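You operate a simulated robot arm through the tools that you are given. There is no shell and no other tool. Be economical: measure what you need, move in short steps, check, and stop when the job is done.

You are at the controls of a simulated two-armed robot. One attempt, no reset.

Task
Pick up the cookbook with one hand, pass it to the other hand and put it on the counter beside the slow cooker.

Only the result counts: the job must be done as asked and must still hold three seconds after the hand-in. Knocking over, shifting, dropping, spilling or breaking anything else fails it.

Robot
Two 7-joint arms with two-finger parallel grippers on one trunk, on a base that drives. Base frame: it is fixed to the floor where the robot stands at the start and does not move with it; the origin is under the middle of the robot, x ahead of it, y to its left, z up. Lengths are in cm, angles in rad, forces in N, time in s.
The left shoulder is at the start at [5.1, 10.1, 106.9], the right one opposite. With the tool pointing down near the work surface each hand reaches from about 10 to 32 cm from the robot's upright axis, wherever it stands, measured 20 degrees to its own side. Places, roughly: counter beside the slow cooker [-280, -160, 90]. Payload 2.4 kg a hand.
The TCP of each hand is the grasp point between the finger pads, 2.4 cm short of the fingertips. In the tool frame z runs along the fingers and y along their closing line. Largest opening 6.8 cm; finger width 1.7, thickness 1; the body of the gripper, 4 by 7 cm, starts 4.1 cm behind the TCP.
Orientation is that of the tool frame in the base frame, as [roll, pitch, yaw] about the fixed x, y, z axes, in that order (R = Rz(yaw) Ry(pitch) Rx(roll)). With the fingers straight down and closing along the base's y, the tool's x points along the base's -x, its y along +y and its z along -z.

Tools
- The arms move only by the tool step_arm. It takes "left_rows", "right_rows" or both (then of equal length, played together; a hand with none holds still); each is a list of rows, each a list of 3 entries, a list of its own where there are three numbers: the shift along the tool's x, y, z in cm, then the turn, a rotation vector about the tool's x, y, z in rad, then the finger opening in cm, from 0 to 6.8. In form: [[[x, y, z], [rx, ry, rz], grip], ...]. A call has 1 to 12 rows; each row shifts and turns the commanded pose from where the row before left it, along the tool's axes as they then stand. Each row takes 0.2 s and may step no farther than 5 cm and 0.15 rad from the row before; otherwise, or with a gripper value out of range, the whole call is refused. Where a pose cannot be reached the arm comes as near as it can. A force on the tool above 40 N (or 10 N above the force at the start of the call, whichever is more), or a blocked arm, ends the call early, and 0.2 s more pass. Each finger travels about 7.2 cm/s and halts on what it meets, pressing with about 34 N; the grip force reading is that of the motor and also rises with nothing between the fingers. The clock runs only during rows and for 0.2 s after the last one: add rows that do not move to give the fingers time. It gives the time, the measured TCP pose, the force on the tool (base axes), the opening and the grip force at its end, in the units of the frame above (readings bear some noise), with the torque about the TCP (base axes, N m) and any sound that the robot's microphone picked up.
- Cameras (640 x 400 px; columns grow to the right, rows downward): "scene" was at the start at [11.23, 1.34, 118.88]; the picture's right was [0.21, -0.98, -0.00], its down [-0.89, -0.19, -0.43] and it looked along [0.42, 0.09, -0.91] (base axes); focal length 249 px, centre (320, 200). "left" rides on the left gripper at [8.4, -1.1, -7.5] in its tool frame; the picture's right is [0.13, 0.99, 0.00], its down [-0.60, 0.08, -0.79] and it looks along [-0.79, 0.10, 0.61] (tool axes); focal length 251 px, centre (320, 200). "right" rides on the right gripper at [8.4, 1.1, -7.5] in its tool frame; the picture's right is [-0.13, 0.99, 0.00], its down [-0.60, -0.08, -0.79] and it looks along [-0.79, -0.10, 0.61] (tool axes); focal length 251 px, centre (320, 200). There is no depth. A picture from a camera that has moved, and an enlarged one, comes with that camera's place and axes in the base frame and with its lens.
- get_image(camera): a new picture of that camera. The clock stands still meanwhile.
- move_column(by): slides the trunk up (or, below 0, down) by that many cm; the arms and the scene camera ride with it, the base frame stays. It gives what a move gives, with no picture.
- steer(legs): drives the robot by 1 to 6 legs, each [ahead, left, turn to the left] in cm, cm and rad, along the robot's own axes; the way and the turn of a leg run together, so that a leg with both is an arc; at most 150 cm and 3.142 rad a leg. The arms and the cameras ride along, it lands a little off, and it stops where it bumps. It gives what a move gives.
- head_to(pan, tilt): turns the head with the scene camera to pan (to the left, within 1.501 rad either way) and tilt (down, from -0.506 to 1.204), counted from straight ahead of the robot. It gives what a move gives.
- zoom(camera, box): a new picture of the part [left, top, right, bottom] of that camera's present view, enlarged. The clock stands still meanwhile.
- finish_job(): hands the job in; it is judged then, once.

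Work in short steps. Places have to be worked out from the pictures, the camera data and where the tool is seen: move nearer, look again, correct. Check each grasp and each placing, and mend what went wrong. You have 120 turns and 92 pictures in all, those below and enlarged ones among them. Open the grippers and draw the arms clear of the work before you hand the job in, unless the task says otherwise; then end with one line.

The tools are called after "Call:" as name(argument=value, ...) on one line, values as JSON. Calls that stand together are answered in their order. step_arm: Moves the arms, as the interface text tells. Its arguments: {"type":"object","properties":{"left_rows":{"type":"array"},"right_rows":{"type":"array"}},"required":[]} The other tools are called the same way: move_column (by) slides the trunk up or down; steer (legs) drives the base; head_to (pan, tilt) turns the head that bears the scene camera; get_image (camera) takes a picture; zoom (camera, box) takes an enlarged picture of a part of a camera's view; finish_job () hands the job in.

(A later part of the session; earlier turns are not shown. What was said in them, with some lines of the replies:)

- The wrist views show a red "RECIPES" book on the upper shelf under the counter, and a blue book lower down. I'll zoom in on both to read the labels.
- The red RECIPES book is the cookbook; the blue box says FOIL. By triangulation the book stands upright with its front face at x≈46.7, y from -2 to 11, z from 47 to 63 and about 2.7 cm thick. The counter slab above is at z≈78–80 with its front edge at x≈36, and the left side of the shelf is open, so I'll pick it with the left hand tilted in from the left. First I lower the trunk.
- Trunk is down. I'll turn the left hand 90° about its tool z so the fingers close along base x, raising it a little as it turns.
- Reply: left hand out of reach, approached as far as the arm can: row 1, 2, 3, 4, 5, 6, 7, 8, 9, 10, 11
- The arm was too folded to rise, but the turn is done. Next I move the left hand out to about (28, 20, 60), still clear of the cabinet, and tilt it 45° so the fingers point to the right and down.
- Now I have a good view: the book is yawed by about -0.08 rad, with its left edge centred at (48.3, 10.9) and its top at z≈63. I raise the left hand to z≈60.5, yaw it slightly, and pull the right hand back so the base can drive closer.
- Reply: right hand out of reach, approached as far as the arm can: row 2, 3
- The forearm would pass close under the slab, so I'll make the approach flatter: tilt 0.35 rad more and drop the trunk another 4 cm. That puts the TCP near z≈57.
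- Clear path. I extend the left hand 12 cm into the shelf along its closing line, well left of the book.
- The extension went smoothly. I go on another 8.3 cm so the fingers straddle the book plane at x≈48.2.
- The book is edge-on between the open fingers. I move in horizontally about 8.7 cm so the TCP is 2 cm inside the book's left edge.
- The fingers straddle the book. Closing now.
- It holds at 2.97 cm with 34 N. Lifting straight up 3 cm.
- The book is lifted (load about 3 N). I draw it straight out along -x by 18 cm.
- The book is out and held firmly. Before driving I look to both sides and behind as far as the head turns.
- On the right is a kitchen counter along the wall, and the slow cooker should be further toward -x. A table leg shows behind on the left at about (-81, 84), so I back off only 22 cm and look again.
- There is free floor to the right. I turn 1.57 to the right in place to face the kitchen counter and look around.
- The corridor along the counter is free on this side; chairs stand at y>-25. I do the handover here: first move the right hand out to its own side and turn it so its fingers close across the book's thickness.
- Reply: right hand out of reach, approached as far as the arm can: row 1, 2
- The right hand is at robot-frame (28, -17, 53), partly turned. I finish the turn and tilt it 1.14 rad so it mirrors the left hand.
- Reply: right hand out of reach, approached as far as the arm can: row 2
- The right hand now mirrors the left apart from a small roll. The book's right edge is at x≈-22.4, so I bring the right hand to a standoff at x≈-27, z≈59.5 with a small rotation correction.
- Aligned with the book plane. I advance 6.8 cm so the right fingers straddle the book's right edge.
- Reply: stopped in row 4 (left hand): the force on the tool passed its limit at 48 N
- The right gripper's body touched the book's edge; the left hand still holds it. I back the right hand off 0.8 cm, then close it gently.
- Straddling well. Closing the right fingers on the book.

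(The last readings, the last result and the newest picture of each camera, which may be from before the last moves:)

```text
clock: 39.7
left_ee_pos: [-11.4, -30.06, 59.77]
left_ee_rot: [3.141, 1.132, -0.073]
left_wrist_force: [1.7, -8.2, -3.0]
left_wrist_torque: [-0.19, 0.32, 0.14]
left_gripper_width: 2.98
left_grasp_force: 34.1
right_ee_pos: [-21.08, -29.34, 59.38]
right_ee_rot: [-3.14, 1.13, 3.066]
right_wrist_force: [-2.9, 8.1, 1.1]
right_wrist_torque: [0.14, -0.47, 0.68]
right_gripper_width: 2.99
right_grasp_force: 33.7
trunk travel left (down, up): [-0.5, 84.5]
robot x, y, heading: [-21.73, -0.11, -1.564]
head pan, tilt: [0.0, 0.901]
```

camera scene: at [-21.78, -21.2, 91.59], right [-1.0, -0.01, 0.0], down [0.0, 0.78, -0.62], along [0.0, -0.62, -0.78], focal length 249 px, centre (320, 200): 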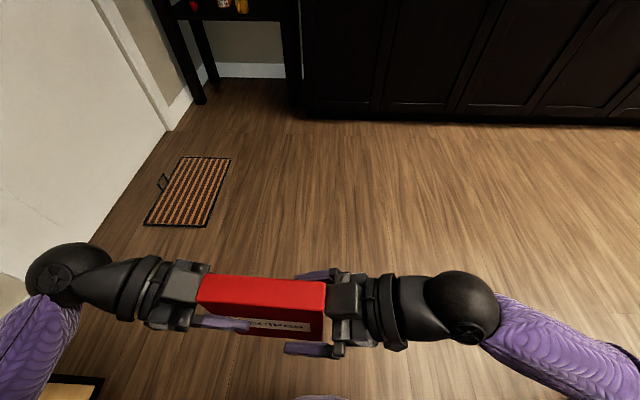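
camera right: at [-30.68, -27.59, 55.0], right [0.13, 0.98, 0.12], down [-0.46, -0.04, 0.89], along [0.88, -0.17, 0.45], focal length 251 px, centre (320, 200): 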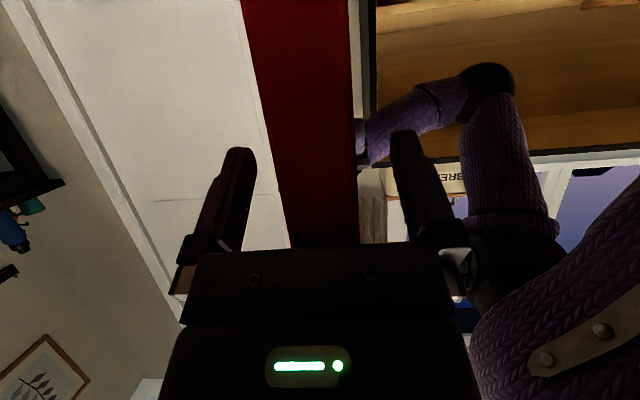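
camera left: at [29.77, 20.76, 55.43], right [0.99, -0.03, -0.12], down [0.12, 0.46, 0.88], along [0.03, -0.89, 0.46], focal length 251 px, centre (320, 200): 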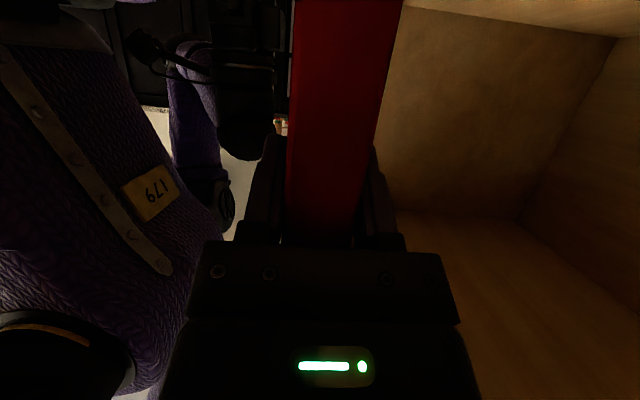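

Both hands hold it at 2.99 cm. Now I open the left hand and draw it away to the left.

Call:
step_arm(left_rows=[[[0, 0, 0], [0, 0, 0], 4], [[0, 0, 0], [0, 0, 0], 5.5], [[0, 0, 0], [0, 0, 0], 6.8], [[0, 0, 0], [0, 0, 0], 6.8], [[0.84, 0, -1.82], [0, 0, 0], 6.8], [[0.84, 0, -1.82], [0, 0, 0], 6.8], [[0.84, 0, -1.82], [0, 0, 0], 6.8], [[0.84, 0, -1.82], [0, 0, 0], 6.8]])

Call:
get_image(camera="scene")

```text
clock: 41.5
left_ee_pos: [-3.26, -30.49, 59.75]
left_ee_rot: [-3.141, 1.132, -0.07]
left_wrist_force: [-0.2, -0.2, -0.8]
left_wrist_torque: [0.02, 0.0, 0.04]
left_gripper_width: 6.79
left_grasp_force: 0.0
right_ee_pos: [-21.09, -29.43, 59.44]
right_ee_rot: [-3.138, 1.13, 3.069]
right_wrist_force: [-0.1, 0.1, -0.8]
right_wrist_torque: [-0.02, 0.15, -0.02]
right_gripper_width: 2.95
right_grasp_force: 33.7
trunk travel left (down, up): [-0.5, 84.5]
robot x, y, heading: [-22.3, -0.27, -1.56]
head pan, tilt: [0.0, 0.901]
```

```text
59 pictures are left
camera scene: at [-21.79, -21.2, 91.59], right [-1.0, -0.01, 0.0], down [0.0, 0.78, -0.62], along [0.0, -0.62, -0.78], focal length 249 px, centre (320, 200)
```

scene: 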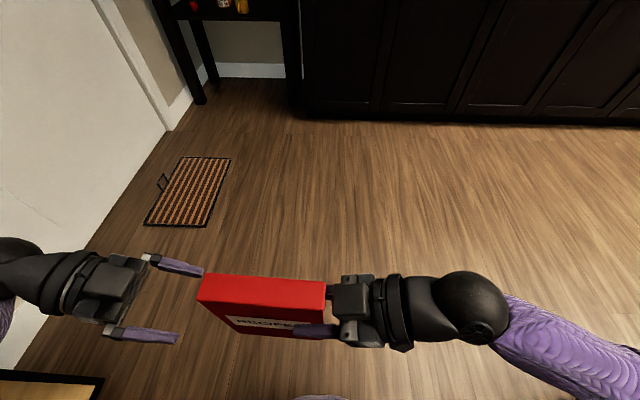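

The right hand holds the book alone. I retract the left hand toward the body and raise the trunk by 48 cm so the book's bottom is above the counter level.

Call:
step_arm(left_rows=[[[0, -2.5, 0], [0, 0, 0], 6.8], [[0, -2.5, 0], [0, 0, 0], 6.8], [[0, -2.5, 0], [0, 0, 0], 6.8]])

Call:
move_column(by=48)

Call:
head_to(pan=-0.9, tilt=0.5)

Call:
get_image(camera="scene")

```text
clock: 42.3
left_ee_pos: [-2.93, -23.07, 59.83]
left_ee_rot: [3.141, 1.132, -0.071]
left_wrist_force: [-0.1, 0.2, -0.2]
left_wrist_torque: [-0.01, 0.0, 0.02]
left_gripper_width: 6.77
left_grasp_force: 0.1
right_ee_pos: [-21.11, -29.46, 59.33]
right_ee_rot: [-3.138, 1.128, 3.068]
right_wrist_force: [0.1, -0.2, 0.6]
right_wrist_torque: [-0.02, 0.14, 0.01]
right_gripper_width: 2.98
right_grasp_force: 34.0
trunk travel left (down, up): [-0.5, 84.5]
robot x, y, heading: [-21.85, -0.57, -1.565]
head pan, tilt: [0.0, 0.901]
```

```text
refused: 48 is not a number from -40 to 40
```

```text
clock: 43.5
left_ee_pos: [-2.92, -23.19, 59.88]
left_ee_rot: [3.141, 1.132, -0.071]
left_wrist_force: [0.2, -0.7, 0.9]
left_wrist_torque: [-0.01, 0.0, 0.01]
left_gripper_width: 6.8
left_grasp_force: 0.1
right_ee_pos: [-21.05, -29.54, 59.46]
right_ee_rot: [-3.139, 1.13, 3.067]
right_wrist_force: [0.0, 0.8, 0.0]
right_wrist_torque: [0.0, 0.17, -0.01]
right_gripper_width: 2.98
right_grasp_force: 33.9
trunk travel left (down, up): [-0.5, 84.5]
robot x, y, heading: [-22.06, -0.06, -1.565]
head pan, tilt: [-0.901, 0.499]
```

```text
58 pictures are left
camera scene: at [-28.92, -19.34, 94.98], right [-0.63, 0.78, 0.0], down [0.37, 0.3, -0.88], along [-0.68, -0.55, -0.48], focal length 249 px, centre (320, 200)
```

scene: 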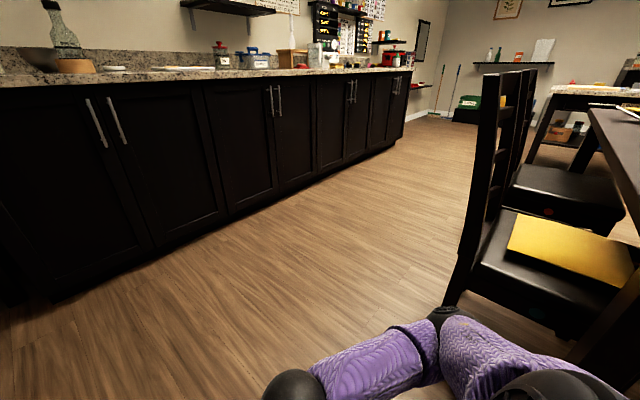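

The move refused more than 40 cm, so I raise the trunk 40. Then I drive 80 ahead into the corridor (counter front looks to be near y≈-150) and 130 cm to the right.

Call:
move_column(by=40)

Call:
steer(legs=[[78, 0, 0], [0, -130, 0]])

Call:
get_image(camera="scene")

```text
clock: 47.3
left_ee_pos: [-2.94, -23.24, 99.72]
left_ee_rot: [-3.14, 1.133, -0.072]
left_wrist_force: [-0.3, 0.7, 0.0]
left_wrist_torque: [0.04, 0.0, -0.01]
left_gripper_width: 6.81
left_grasp_force: 0.1
right_ee_pos: [-21.11, -29.47, 99.32]
right_ee_rot: [-3.137, 1.129, 3.069]
right_wrist_force: [-1.0, 0.5, -2.3]
right_wrist_torque: [0.0, 0.11, -0.02]
right_gripper_width: 2.97
right_grasp_force: 34.1
trunk travel left (down, up): [-40.5, 44.5]
robot x, y, heading: [-21.6, -0.26, -1.564]
head pan, tilt: [-0.901, 0.499]
```

```text
clock: 57.6
left_ee_pos: [-131.45, -101.12, 99.78]
left_ee_rot: [-3.141, 1.131, -0.075]
left_wrist_force: [-0.9, 0.0, -0.1]
left_wrist_torque: [0.03, -0.01, -0.01]
left_gripper_width: 6.79
left_grasp_force: 0.0
right_ee_pos: [-149.91, -107.37, 99.42]
right_ee_rot: [-3.138, 1.13, 3.065]
right_wrist_force: [0.5, 0.2, -3.1]
right_wrist_torque: [0.01, 0.15, 0.02]
right_gripper_width: 2.98
right_grasp_force: 34.1
trunk travel left (down, up): [-40.5, 44.5]
robot x, y, heading: [-150.8, -78.02, -1.567]
head pan, tilt: [-0.901, 0.499]
```

```text
57 pictures are left
camera scene: at [-157.6, -86.63, 135.96], right [-0.62, 0.78, 0.0], down [0.37, 0.3, -0.88], along [-0.69, -0.55, -0.48], focal length 249 px, centre (320, 200)
```

scene: 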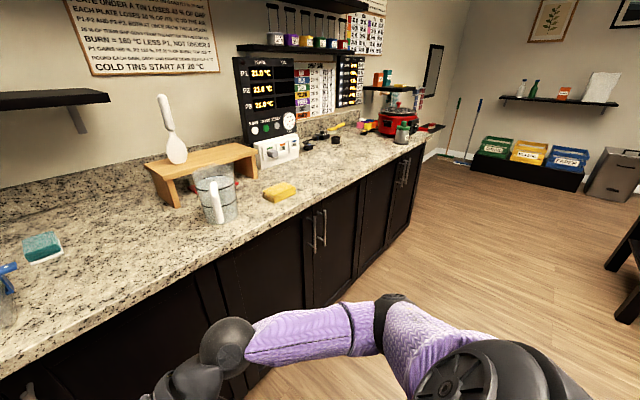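

There's a red pot-like appliance near the far end of the counter. Zooming in to identify it.

Call:
zoom(camera="scene", box=[240, 50, 460, 190])

```text
2.86 times, centred on (350, 120) of scene
camera zoom: at [-157.6, -86.63, 135.96], right [-0.62, 0.78, 0.0], down [0.37, 0.3, -0.88], along [-0.69, -0.55, -0.48], focal length 711 px, centre (234, 429)
```

zoom: 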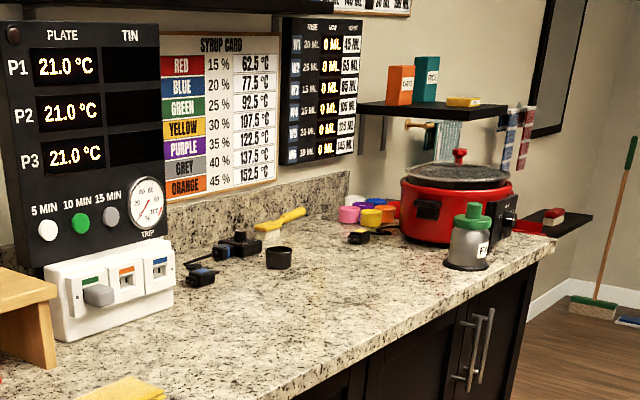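

The red lidded pot is the slow cooker, with free counter in front and to this side of it. I drive another 105 cm right and look.

Call:
steer(legs=[[0, -105, 0]])

Call:
head_to(pan=-0.5, tilt=0.55)

Call:
get_image(camera="scene")

```text
clock: 63.0
left_ee_pos: [-237.3, -101.41, 99.75]
left_ee_rot: [-3.141, 1.133, -0.075]
left_wrist_force: [0.1, -0.8, -0.4]
left_wrist_torque: [-0.01, 0.0, 0.03]
left_gripper_width: 6.8
left_grasp_force: 0.0
right_ee_pos: [-255.47, -107.48, 99.46]
right_ee_rot: [-3.139, 1.128, 3.068]
right_wrist_force: [0.1, -0.3, -2.6]
right_wrist_torque: [-0.01, 0.12, -0.02]
right_gripper_width: 2.96
right_grasp_force: 33.7
trunk travel left (down, up): [-40.5, 44.5]
robot x, y, heading: [-256.21, -78.26, -1.573]
head pan, tilt: [-0.901, 0.499]
```

```text
clock: 63.9
left_ee_pos: [-237.42, -101.38, 99.78]
left_ee_rot: [3.142, 1.132, -0.074]
left_wrist_force: [0.4, -1.0, -0.6]
left_wrist_torque: [0.0, -0.01, -0.03]
left_gripper_width: 6.79
left_grasp_force: 0.1
right_ee_pos: [-255.66, -107.61, 99.39]
right_ee_rot: [-3.138, 1.128, 3.065]
right_wrist_force: [0.3, 0.7, -3.0]
right_wrist_torque: [0.02, 0.14, 0.02]
right_gripper_width: 2.96
right_grasp_force: 34.0
trunk travel left (down, up): [-40.5, 44.5]
robot x, y, heading: [-256.7, -78.28, -1.567]
head pan, tilt: [-0.499, 0.55]
```

```text
55 pictures are left
camera scene: at [-260.64, -89.09, 135.5], right [-0.88, 0.48, 0.0], down [0.25, 0.46, -0.85], along [-0.41, -0.75, -0.52], focal length 249 px, centre (320, 200)
```

scene: 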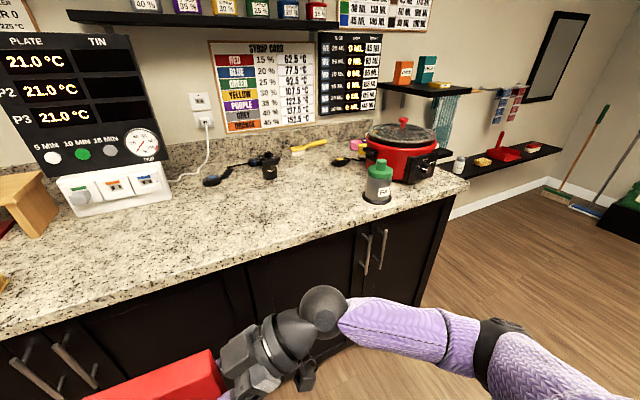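

The slow cooker is at about (-338, -163), with a jar at (-314, -145). The named spot near (-280, -160) is free and the counter front edge is at y≈-138. I look down to see how far my base extends before going closer.

Call:
head_to(pan=0.3, tilt=1.2)

Call:
get_image(camera="scene")

Call:
get_image(camera="left")

```text
clock: 65.0
left_ee_pos: [-237.38, -101.43, 99.75]
left_ee_rot: [3.139, 1.134, -0.072]
left_wrist_force: [-0.6, -0.3, 0.4]
left_wrist_torque: [0.03, 0.01, 0.03]
left_gripper_width: 6.79
left_grasp_force: 0.1
right_ee_pos: [-255.72, -107.63, 99.47]
right_ee_rot: [-3.138, 1.129, 3.066]
right_wrist_force: [-0.2, -0.4, -3.1]
right_wrist_torque: [0.02, 0.17, 0.02]
right_gripper_width: 2.97
right_grasp_force: 34.4
trunk travel left (down, up): [-40.5, 44.5]
robot x, y, heading: [-256.57, -77.87, -1.569]
head pan, tilt: [0.3, 1.201]
```

```text
54 pictures are left
camera scene: at [-254.69, -86.54, 130.59], right [-0.95, -0.3, 0.0], down [-0.28, 0.89, -0.36], along [0.11, -0.35, -0.93], focal length 249 px, centre (320, 200)
```

scene: 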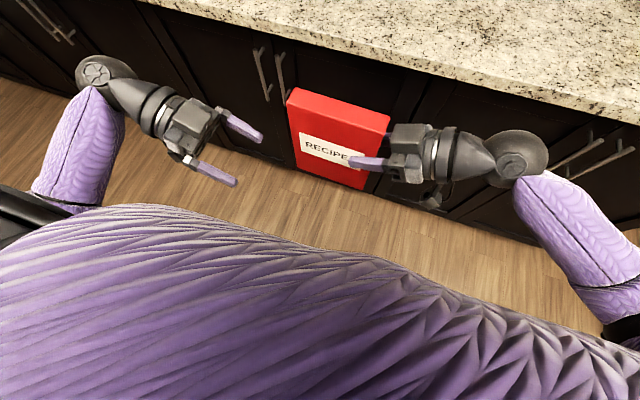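

```text
53 pictures are left
camera left: at [-226.93, -101.02, 95.48], right [-0.02, -0.99, -0.12], down [0.45, -0.11, 0.88], along [-0.89, -0.04, 0.45], focal length 251 px, centre (320, 200)
```

left: 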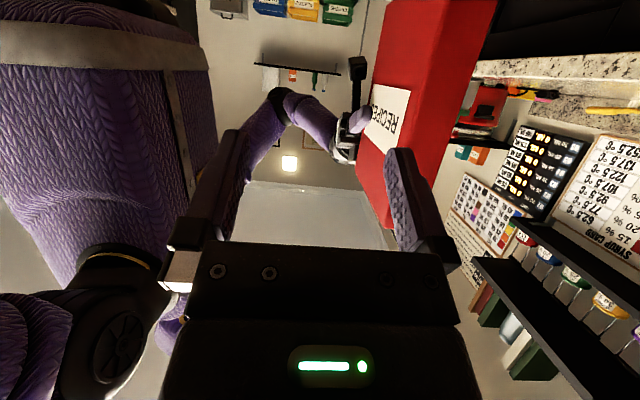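

The book is still held well, and the torso front is only about 12 cm ahead of the axis. I raise the trunk 8 cm, then drive to about (-268, -107) and turn 0.45 to the right, so the right forearm comes in clear of the jar.

Call:
move_column(by=8)

Call:
steer(legs=[[20, -11.7, 0], [0, 0, -0.45]])

Call:
head_to(pan=0.0, tilt=0.75)

Call:
get_image(camera="scene")

```text
clock: 66.2
left_ee_pos: [-237.42, -101.51, 107.76]
left_ee_rot: [-3.141, 1.132, -0.073]
left_wrist_force: [-0.5, -0.4, 0.1]
left_wrist_torque: [-0.01, 0.02, 0.01]
left_gripper_width: 6.81
left_grasp_force: 0.1
right_ee_pos: [-255.68, -107.5, 107.35]
right_ee_rot: [-3.139, 1.129, 3.065]
right_wrist_force: [-0.4, -0.2, -2.8]
right_wrist_torque: [0.01, 0.17, -0.03]
right_gripper_width: 3.0
right_grasp_force: 33.5
trunk travel left (down, up): [-48.5, 36.5]
robot x, y, heading: [-256.56, -77.98, -1.569]
head pan, tilt: [0.3, 1.201]
```

```text
clock: 69.2
left_ee_pos: [-261.0, -127.33, 107.78]
left_ee_rot: [3.142, 1.133, -0.525]
left_wrist_force: [-0.9, 0.1, 0.3]
left_wrist_torque: [0.01, -0.03, 0.04]
left_gripper_width: 6.8
left_grasp_force: 0.0
right_ee_pos: [-280.22, -124.95, 107.51]
right_ee_rot: [-3.137, 1.129, 2.616]
right_wrist_force: [-0.1, -0.5, -3.3]
right_wrist_torque: [0.06, 0.11, -0.02]
right_gripper_width: 2.98
right_grasp_force: 34.0
trunk travel left (down, up): [-48.5, 36.5]
robot x, y, heading: [-267.84, -98.06, -2.017]
head pan, tilt: [0.3, 1.201]
```

```text
clock: 70.1
left_ee_pos: [-261.14, -127.25, 107.81]
left_ee_rot: [3.141, 1.131, -0.523]
left_wrist_force: [0.3, 0.5, 0.7]
left_wrist_torque: [-0.01, 0.01, 0.04]
left_gripper_width: 6.82
left_grasp_force: 0.0
right_ee_pos: [-280.29, -124.8, 107.33]
right_ee_rot: [-3.138, 1.129, 2.617]
right_wrist_force: [0.7, -0.2, -3.0]
right_wrist_torque: [0.08, 0.13, -0.01]
right_gripper_width: 2.99
right_grasp_force: 34.0
trunk travel left (down, up): [-48.5, 36.5]
robot x, y, heading: [-268.33, -97.8, -2.019]
head pan, tilt: [0.0, 0.75]
```

```text
52 pictures are left
camera scene: at [-272.58, -107.41, 141.8], right [-0.9, 0.43, 0.0], down [0.3, 0.62, -0.73], along [-0.32, -0.66, -0.68], focal length 249 px, centre (320, 200)
```

scene: 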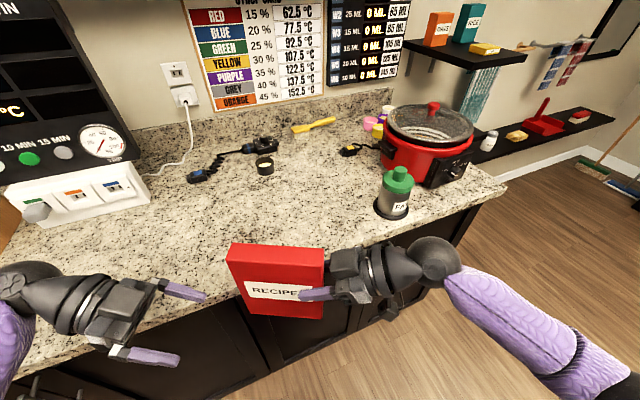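

The counter spot ahead is clear; the jar is at (-315, -145) and the cup is far back. I drive 10 ahead and 3 left, then extend the arm.

Call:
steer(legs=[[10, 3, 0]])

Call:
step_arm(right_rows=[[[0, -2.5, 0], [0, 0, 0], 0], [[0, -2.5, 0], [0, 0, 0], 0], [[0, -2.5, 0], [0, 0, 0], 0]])

Call:
get_image(camera="scene")

```text
clock: 71.3
left_ee_pos: [-262.75, -137.71, 107.67]
left_ee_rot: [-3.139, 1.134, -0.523]
left_wrist_force: [-0.2, -0.7, 0.0]
left_wrist_torque: [0.04, 0.03, 0.0]
left_gripper_width: 6.79
left_grasp_force: 0.1
right_ee_pos: [-281.87, -135.34, 107.36]
right_ee_rot: [-3.14, 1.128, 2.613]
right_wrist_force: [-0.8, 0.3, -3.0]
right_wrist_torque: [0.08, 0.15, -0.01]
right_gripper_width: 3.01
right_grasp_force: 33.7
trunk travel left (down, up): [-48.5, 36.5]
robot x, y, heading: [-269.48, -108.39, -2.02]
head pan, tilt: [0.0, 0.75]
```

```text
clock: 72.1
left_ee_pos: [-262.65, -137.69, 107.7]
left_ee_rot: [-3.14, 1.13, -0.527]
left_wrist_force: [-0.6, 0.2, -0.2]
left_wrist_torque: [0.01, 0.02, -0.01]
left_gripper_width: 6.79
left_grasp_force: 0.1
right_ee_pos: [-285.65, -141.78, 107.45]
right_ee_rot: [-3.139, 1.131, 2.615]
right_wrist_force: [0.2, -0.4, -3.3]
right_wrist_torque: [0.05, 0.14, -0.01]
right_gripper_width: 2.97
right_grasp_force: 34.4
trunk travel left (down, up): [-48.5, 36.5]
robot x, y, heading: [-269.83, -108.67, -2.022]
head pan, tilt: [0.0, 0.75]
```

```text
51 pictures are left
camera scene: at [-274.22, -117.8, 141.8], right [-0.9, 0.43, 0.0], down [0.3, 0.61, -0.73], along [-0.32, -0.66, -0.68], focal length 249 px, centre (320, 200)
```

scene: 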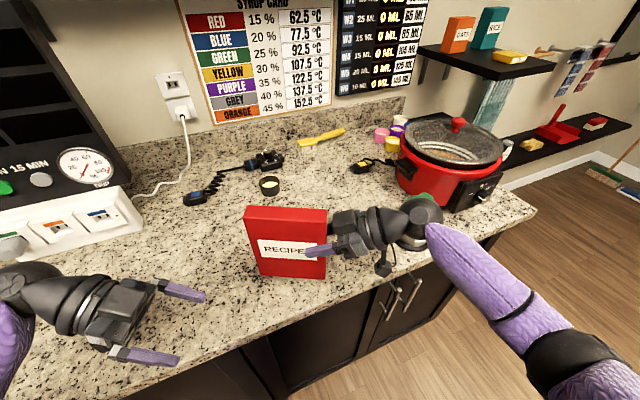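

No bump, and the wrist stays about 15 cm from the jar. I extend another 5.5 cm, putting the book's centre near (-284, -149).

Call:
step_arm(right_rows=[[[0, -1.9, 0], [0, 0, 0], 0], [[0, -1.8, 0], [0, 0, 0], 0], [[0, -1.8, 0], [0, 0, 0], 0], [[0, 0, 0], [0, 0, 0], 0]])

Call:
get_image(camera="scene")

Call:
get_image(camera="left")

Call:
get_image(camera="right")

```text
clock: 73.1
left_ee_pos: [-262.7, -137.65, 107.74]
left_ee_rot: [3.141, 1.133, -0.526]
left_wrist_force: [0.1, 0.4, -0.5]
left_wrist_torque: [-0.01, -0.02, 0.04]
left_gripper_width: 6.79
left_grasp_force: 0.2
right_ee_pos: [-288.47, -146.41, 107.39]
right_ee_rot: [-3.14, 1.127, 2.614]
right_wrist_force: [0.7, -0.6, -2.3]
right_wrist_torque: [0.06, 0.15, -0.01]
right_gripper_width: 2.97
right_grasp_force: 33.9
trunk travel left (down, up): [-48.5, 36.5]
robot x, y, heading: [-269.79, -108.32, -2.021]
head pan, tilt: [0.0, 0.75]
```

```text
50 pictures are left
camera scene: at [-274.22, -117.77, 141.8], right [-0.9, 0.43, 0.0], down [0.3, 0.61, -0.73], along [-0.32, -0.66, -0.68], focal length 249 px, centre (320, 200)
```

scene: 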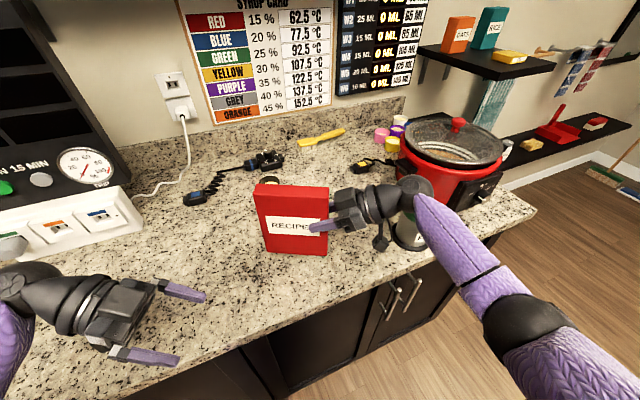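

```text
49 pictures are left
camera left: at [-253.17, -141.84, 103.48], right [-0.45, -0.89, -0.12], down [0.36, -0.3, 0.88], along [-0.82, 0.36, 0.45], focal length 251 px, centre (320, 200)
```

left: 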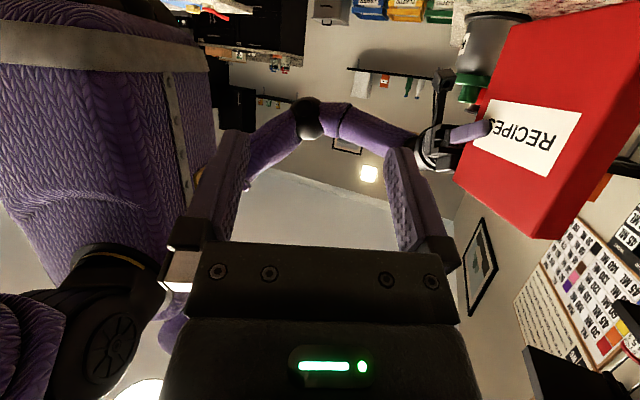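

```text
48 pictures are left
camera right: at [-296.94, -140.26, 103.04], right [0.55, 0.83, 0.12], down [-0.44, 0.16, 0.89], along [0.71, -0.54, 0.45], focal length 251 px, centre (320, 200)
```

right: 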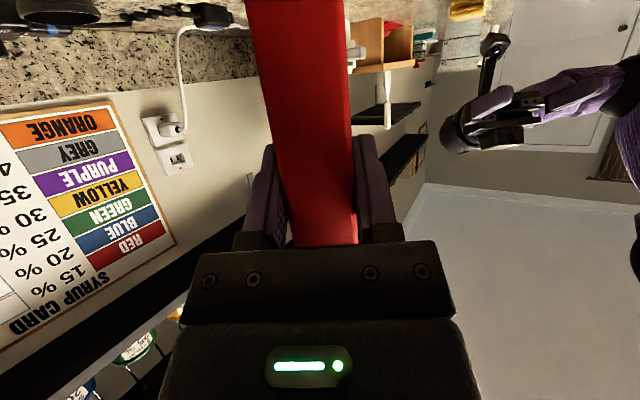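

Everything is clear: the book is over free counter and its bottom should be about 8 cm above it. I lower it 6 cm with the arm.

Call:
step_arm(right_rows=[[[1.36, 0, 0.63], [0, 0, 0], 0], [[1.36, 0, 0.63], [0, 0, 0], 0], [[1.36, 0, 0.63], [0, 0, 0], 0], [[1.36, 0, 0.63], [0, 0, 0], 0], [[0, 0, 0], [0, 0, 0], 0]])

Call:
get_image(camera="scene")

Call:
get_image(camera="left")

```text
clock: 74.3
left_ee_pos: [-262.76, -137.56, 107.94]
left_ee_rot: [3.139, 1.132, -0.526]
left_wrist_force: [-1.3, 0.9, 0.7]
left_wrist_torque: [-0.01, -0.02, 0.02]
left_gripper_width: 6.81
left_grasp_force: 0.0
right_ee_pos: [-288.5, -146.41, 101.74]
right_ee_rot: [-3.123, 1.133, 2.626]
right_wrist_force: [-3.6, -14.5, 17.8]
right_wrist_torque: [-0.38, 0.44, -1.33]
right_gripper_width: 2.9
right_grasp_force: 31.1
trunk travel left (down, up): [-48.5, 36.5]
robot x, y, heading: [-269.79, -108.61, -2.021]
head pan, tilt: [0.0, 0.75]
```

```text
47 pictures are left
camera scene: at [-274.17, -117.63, 141.85], right [-0.9, 0.43, 0.0], down [0.3, 0.61, -0.73], along [-0.32, -0.66, -0.68], focal length 249 px, centre (320, 200)
```

scene: 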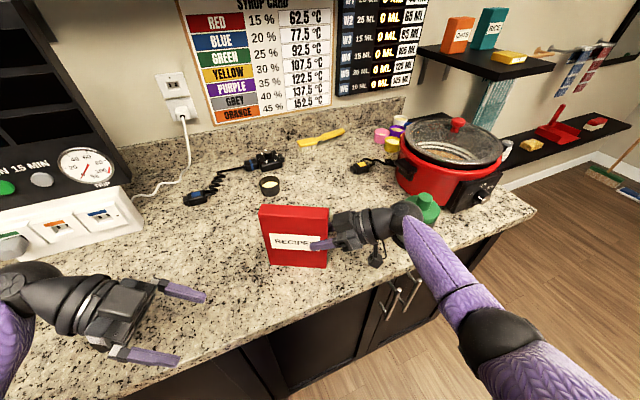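

```text
46 pictures are left
camera left: at [-253.13, -141.74, 103.54], right [-0.45, -0.89, -0.12], down [0.36, -0.3, 0.88], along [-0.82, 0.36, 0.45], focal length 251 px, centre (320, 200)
```

left: 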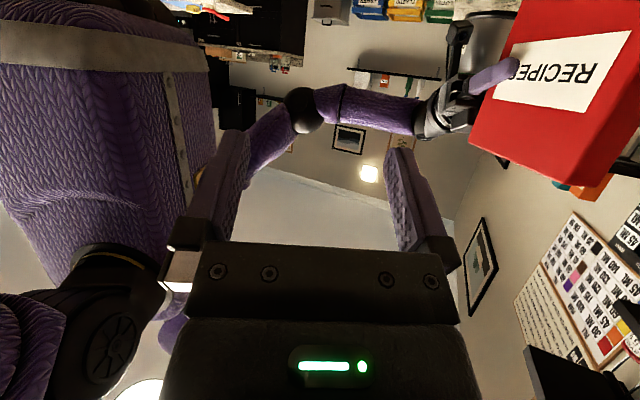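

Contact: about 18 N upward at TCP z≈101.7. I zoom in to see whether it's the book on the counter or the forearm against something.

Call:
zoom(camera="scene", box=[230, 170, 470, 320])

Call:
get_image(camera="right")

Call:
zoom(camera="left", box=[400, 0, 640, 150])

```text
2.67 times, centred on (350, 245) of scene
camera zoom: at [-274.17, -117.63, 141.85], right [-0.9, 0.43, 0.0], down [0.3, 0.61, -0.73], along [-0.32, -0.66, -0.68], focal length 663 px, centre (240, 80)
```

zoom: 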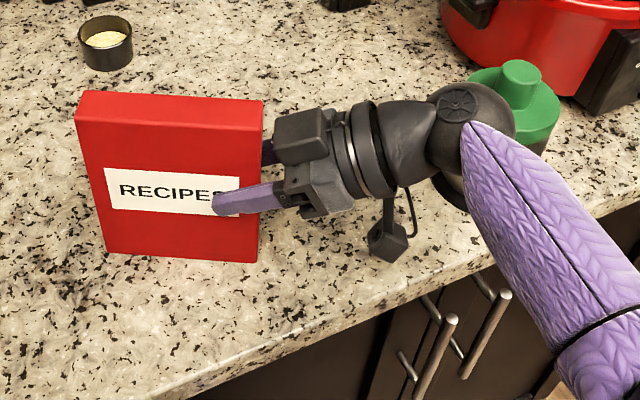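

```text
44 pictures are left
camera right: at [-296.93, -140.26, 97.22], right [0.55, 0.83, 0.11], down [-0.43, 0.17, 0.88], along [0.71, -0.53, 0.45], focal length 251 px, centre (320, 200)
```

right: 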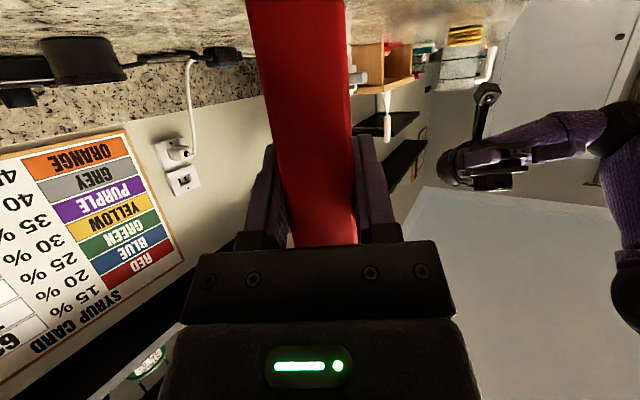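

```text
2.67 times, centred on (520, 75) of left
camera zoom: at [-253.13, -141.74, 103.54], right [-0.45, -0.89, -0.12], down [0.36, -0.3, 0.88], along [-0.82, 0.36, 0.45], focal length 670 px, centre (-213, 533)
```

zoom: 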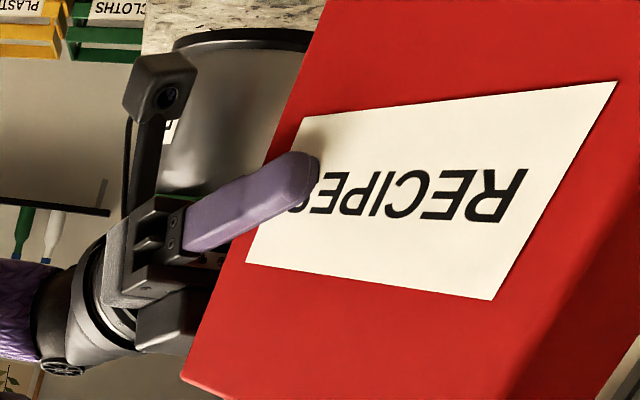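

The wrist ball clears the jar by about 5 cm, and the book's bottom works out at z≈92.5, so the book is on the counter. I ease up 0.5 cm to unload it and check the forces.

Call:
step_arm(right_rows=[[[-0.45, 0, -0.21], [0, 0, 0], 0], [[0, 0, 0], [0, 0, 0], 0], [[0, 0, 0], [0, 0, 0], 0]])

Call:
zoom(camera="scene", box=[230, 170, 470, 320])

```text
clock: 75.1
left_ee_pos: [-262.71, -137.63, 107.7]
left_ee_rot: [3.141, 1.132, -0.524]
left_wrist_force: [0.2, 0.4, 0.6]
left_wrist_torque: [-0.01, 0.01, -0.02]
left_gripper_width: 6.79
left_grasp_force: 0.0
right_ee_pos: [-288.45, -146.48, 101.82]
right_ee_rot: [3.14, 1.127, 2.611]
right_wrist_force: [0.2, -0.2, -3.1]
right_wrist_torque: [0.1, 0.15, 0.0]
right_gripper_width: 3.0
right_grasp_force: 34.4
trunk travel left (down, up): [-48.5, 36.5]
robot x, y, heading: [-269.74, -108.37, -2.019]
head pan, tilt: [0.0, 0.75]
```

```text
2.67 times, centred on (350, 245) of scene
camera zoom: at [-274.21, -117.77, 141.79], right [-0.9, 0.43, 0.0], down [0.3, 0.61, -0.73], along [-0.32, -0.66, -0.68], focal length 663 px, centre (240, 80)
```

zoom: 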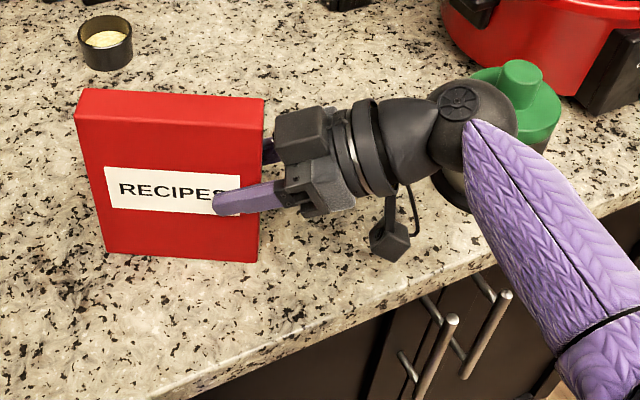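

Unloaded now, with only the book's 3 N, and it stands upright just above the counter. I lower in small steps until it just touches.

Call:
step_arm(right_rows=[[[0.14, 0, 0.06], [0, 0, 0], 0], [[0, 0, 0], [0, 0, 0], 0]])

```text
clock: 75.7
left_ee_pos: [-262.62, -137.68, 107.73]
left_ee_rot: [-3.141, 1.132, -0.525]
left_wrist_force: [-0.7, 0.1, -0.3]
left_wrist_torque: [0.0, 0.02, 0.02]
left_gripper_width: 6.78
left_grasp_force: 0.0
right_ee_pos: [-288.49, -146.37, 101.75]
right_ee_rot: [-3.138, 1.129, 2.614]
right_wrist_force: [0.2, -0.2, -3.0]
right_wrist_torque: [0.04, 0.12, -0.02]
right_gripper_width: 2.97
right_grasp_force: 33.8
trunk travel left (down, up): [-48.5, 36.5]
robot x, y, heading: [-269.91, -108.15, -2.017]
head pan, tilt: [0.0, 0.75]
```

Still carrying its weight; 0.15 cm more.

Call:
step_arm(right_rows=[[[0.14, 0, 0.06], [0, 0, 0], 0], [[0, 0, 0], [0, 0, 0], 0]])

```text
clock: 76.3
left_ee_pos: [-262.66, -137.67, 107.8]
left_ee_rot: [-3.14, 1.134, -0.525]
left_wrist_force: [0.1, -0.7, 0.4]
left_wrist_torque: [-0.01, -0.01, 0.01]
left_gripper_width: 6.82
left_grasp_force: 0.1
right_ee_pos: [-288.57, -146.46, 101.61]
right_ee_rot: [-3.138, 1.129, 2.614]
right_wrist_force: [-0.6, 0.1, 1.9]
right_wrist_torque: [0.18, 0.2, 0.02]
right_gripper_width: 2.97
right_grasp_force: 34.2
trunk travel left (down, up): [-48.5, 36.5]
robot x, y, heading: [-270.02, -108.4, -2.023]
head pan, tilt: [0.0, 0.75]
```

The book just touches: the force went from -3 N to +1.9 N. I open the right hand slowly.

Call:
step_arm(right_rows=[[[0, 0, 0], [0, 0, 0], 3.1], [[0, 0, 0], [0, 0, 0], 3.4], [[0, 0, 0], [0, 0, 0], 4.0], [[0, 0, 0], [0, 0, 0], 5], [[0, 0, 0], [0, 0, 0], 6], [[0, 0, 0], [0, 0, 0], 6.8], [[0, 0, 0], [0, 0, 0], 6.8]])

Call:
zoom(camera="scene", box=[230, 170, 470, 320])

Call:
get_image(camera="right")

```text
clock: 77.9
left_ee_pos: [-262.7, -137.58, 107.82]
left_ee_rot: [3.141, 1.133, -0.527]
left_wrist_force: [0.4, 0.4, 0.8]
left_wrist_torque: [0.01, 0.01, 0.01]
left_gripper_width: 6.79
left_grasp_force: 0.1
right_ee_pos: [-288.64, -146.49, 101.5]
right_ee_rot: [-3.136, 1.131, 2.615]
right_wrist_force: [0.8, 0.0, -0.1]
right_wrist_torque: [-0.01, 0.0, -0.01]
right_gripper_width: 6.81
right_grasp_force: 0.1
trunk travel left (down, up): [-48.5, 36.5]
robot x, y, heading: [-269.64, -108.19, -2.018]
head pan, tilt: [0.0, 0.75]
```

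```text
2.67 times, centred on (350, 245) of scene
camera zoom: at [-274.21, -117.75, 141.81], right [-0.9, 0.43, 0.0], down [0.3, 0.61, -0.73], along [-0.32, -0.66, -0.68], focal length 663 px, centre (240, 80)
```

zoom: 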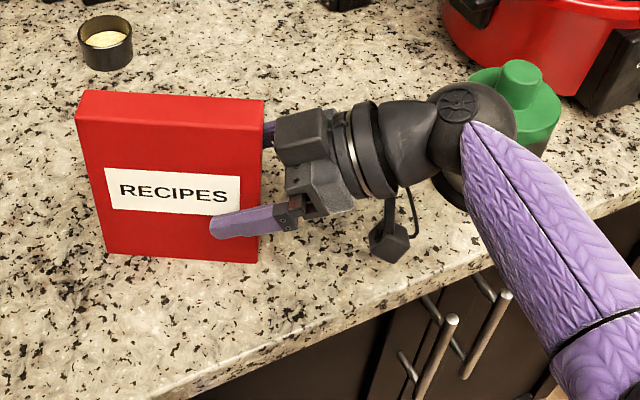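

```text
40 pictures are left
camera right: at [-296.99, -140.23, 97.2], right [0.55, 0.83, 0.12], down [-0.44, 0.16, 0.89], along [0.71, -0.54, 0.45], focal length 251 px, centre (320, 200)
```

right: 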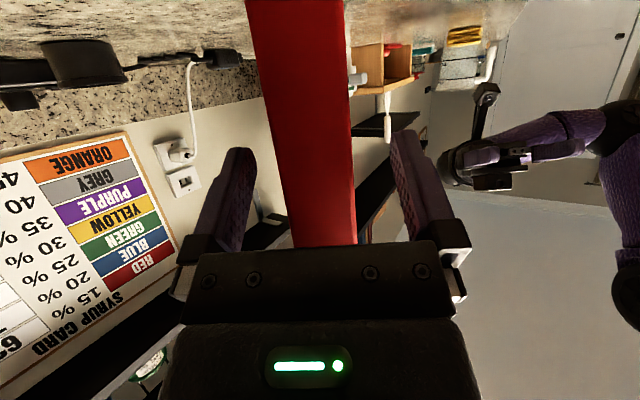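

Released, and the book stands on its own. I lift the open hand straight up off the book, away from the jar.

Call:
step_arm(right_rows=[[[-0.91, 0, -0.42], [0, 0, 0], 6.8], [[-1.8, 0, -0.84], [0, 0, 0], 6.8], [[-1.8, 0, -0.84], [0, 0, 0], 6.8], [[-1.8, 0, -0.84], [0, 0, 0], 6.8], [[-1.8, 0, -0.84], [0, 0, 0], 6.8], [[-1.8, 0, -0.84], [0, 0, 0], 6.8], [[-1.8, 0, -0.84], [0, 0, 0], 6.8]])

Call:
get_image(camera="scene")

```text
clock: 79.5
left_ee_pos: [-262.61, -137.58, 107.78]
left_ee_rot: [3.14, 1.134, -0.525]
left_wrist_force: [-0.1, -0.1, -0.3]
left_wrist_torque: [0.01, 0.04, 0.02]
left_gripper_width: 6.8
left_grasp_force: 0.1
right_ee_pos: [-288.53, -146.49, 114.56]
right_ee_rot: [-3.136, 1.128, 2.615]
right_wrist_force: [0.7, 0.8, -0.4]
right_wrist_torque: [0.02, 0.03, 0.04]
right_gripper_width: 6.78
right_grasp_force: 0.1
trunk travel left (down, up): [-48.5, 36.5]
robot x, y, heading: [-269.45, -108.43, -2.021]
head pan, tilt: [0.0, 0.75]
```

```text
39 pictures are left
camera scene: at [-274.21, -117.75, 141.81], right [-0.9, 0.43, 0.0], down [0.3, 0.61, -0.73], along [-0.32, -0.66, -0.68], focal length 249 px, centre (320, 200)
```

scene: 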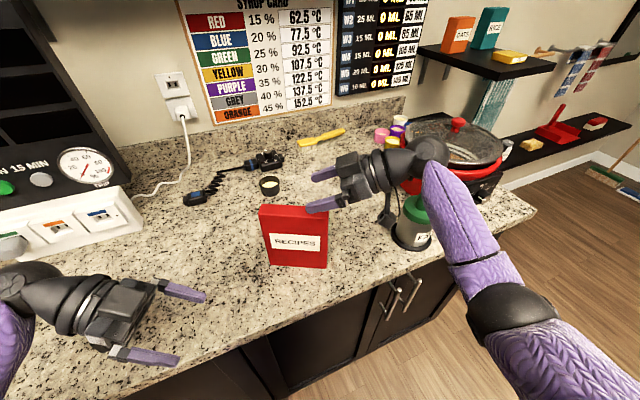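

The hand is clear above the book. I raise the trunk a further 6 cm, back the robot away from the counter and take a last look.

Call:
move_column(by=6)

Call:
steer(legs=[[-25, 0, 0]])

Call:
get_image(camera="scene")

```text
clock: 80.5
left_ee_pos: [-262.65, -137.5, 113.7]
left_ee_rot: [-3.141, 1.134, -0.525]
left_wrist_force: [0.3, 0.9, 0.5]
left_wrist_torque: [-0.03, -0.01, -0.02]
left_gripper_width: 6.8
left_grasp_force: 0.0
right_ee_pos: [-288.46, -146.48, 120.63]
right_ee_rot: [-3.14, 1.129, 2.613]
right_wrist_force: [-0.1, 0.8, 0.3]
right_wrist_torque: [0.03, 0.0, -0.04]
right_gripper_width: 6.81
right_grasp_force: 0.0
trunk travel left (down, up): [-54.5, 30.5]
robot x, y, heading: [-270.07, -107.97, -2.015]
head pan, tilt: [0.0, 0.75]
```

```text
clock: 82.3
left_ee_pos: [-251.84, -115.09, 113.85]
left_ee_rot: [3.138, 1.132, -0.53]
left_wrist_force: [0.9, 0.4, -0.6]
left_wrist_torque: [0.02, -0.01, 0.0]
left_gripper_width: 6.78
left_grasp_force: 0.1
right_ee_pos: [-277.75, -123.89, 120.57]
right_ee_rot: [-3.137, 1.129, 2.614]
right_wrist_force: [0.6, 0.0, -0.3]
right_wrist_torque: [0.0, 0.0, -0.03]
right_gripper_width: 6.81
right_grasp_force: 0.1
trunk travel left (down, up): [-54.5, 30.5]
robot x, y, heading: [-259.06, -85.99, -2.024]
head pan, tilt: [0.0, 0.75]
```

```text
38 pictures are left
camera scene: at [-263.16, -94.81, 147.83], right [-0.9, 0.44, 0.0], down [0.3, 0.61, -0.73], along [-0.32, -0.66, -0.68], focal length 249 px, centre (320, 200)
```

scene: 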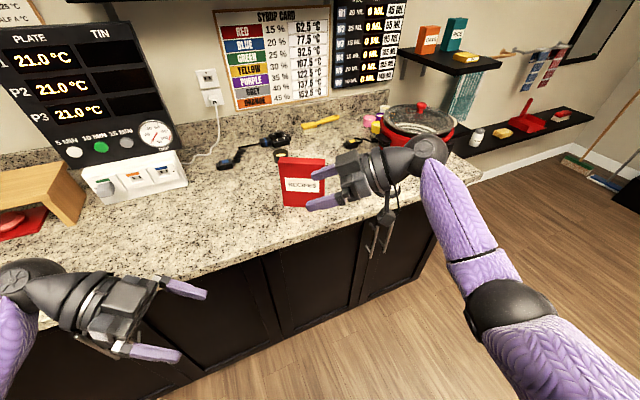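

The book stands upright on the counter at about (-284, -149), beside the slow cooker and close to the spot given. The jar, cup and cooker look undisturbed, and both grippers are open and clear, so I hand in.

Call:
finish_job()

```text
The job is handed in.
```

I picked up the cookbook with the left hand, passed it to the right, and stood it upright on the counter beside the slow cooker at about (-284, -149), then handed the job in.
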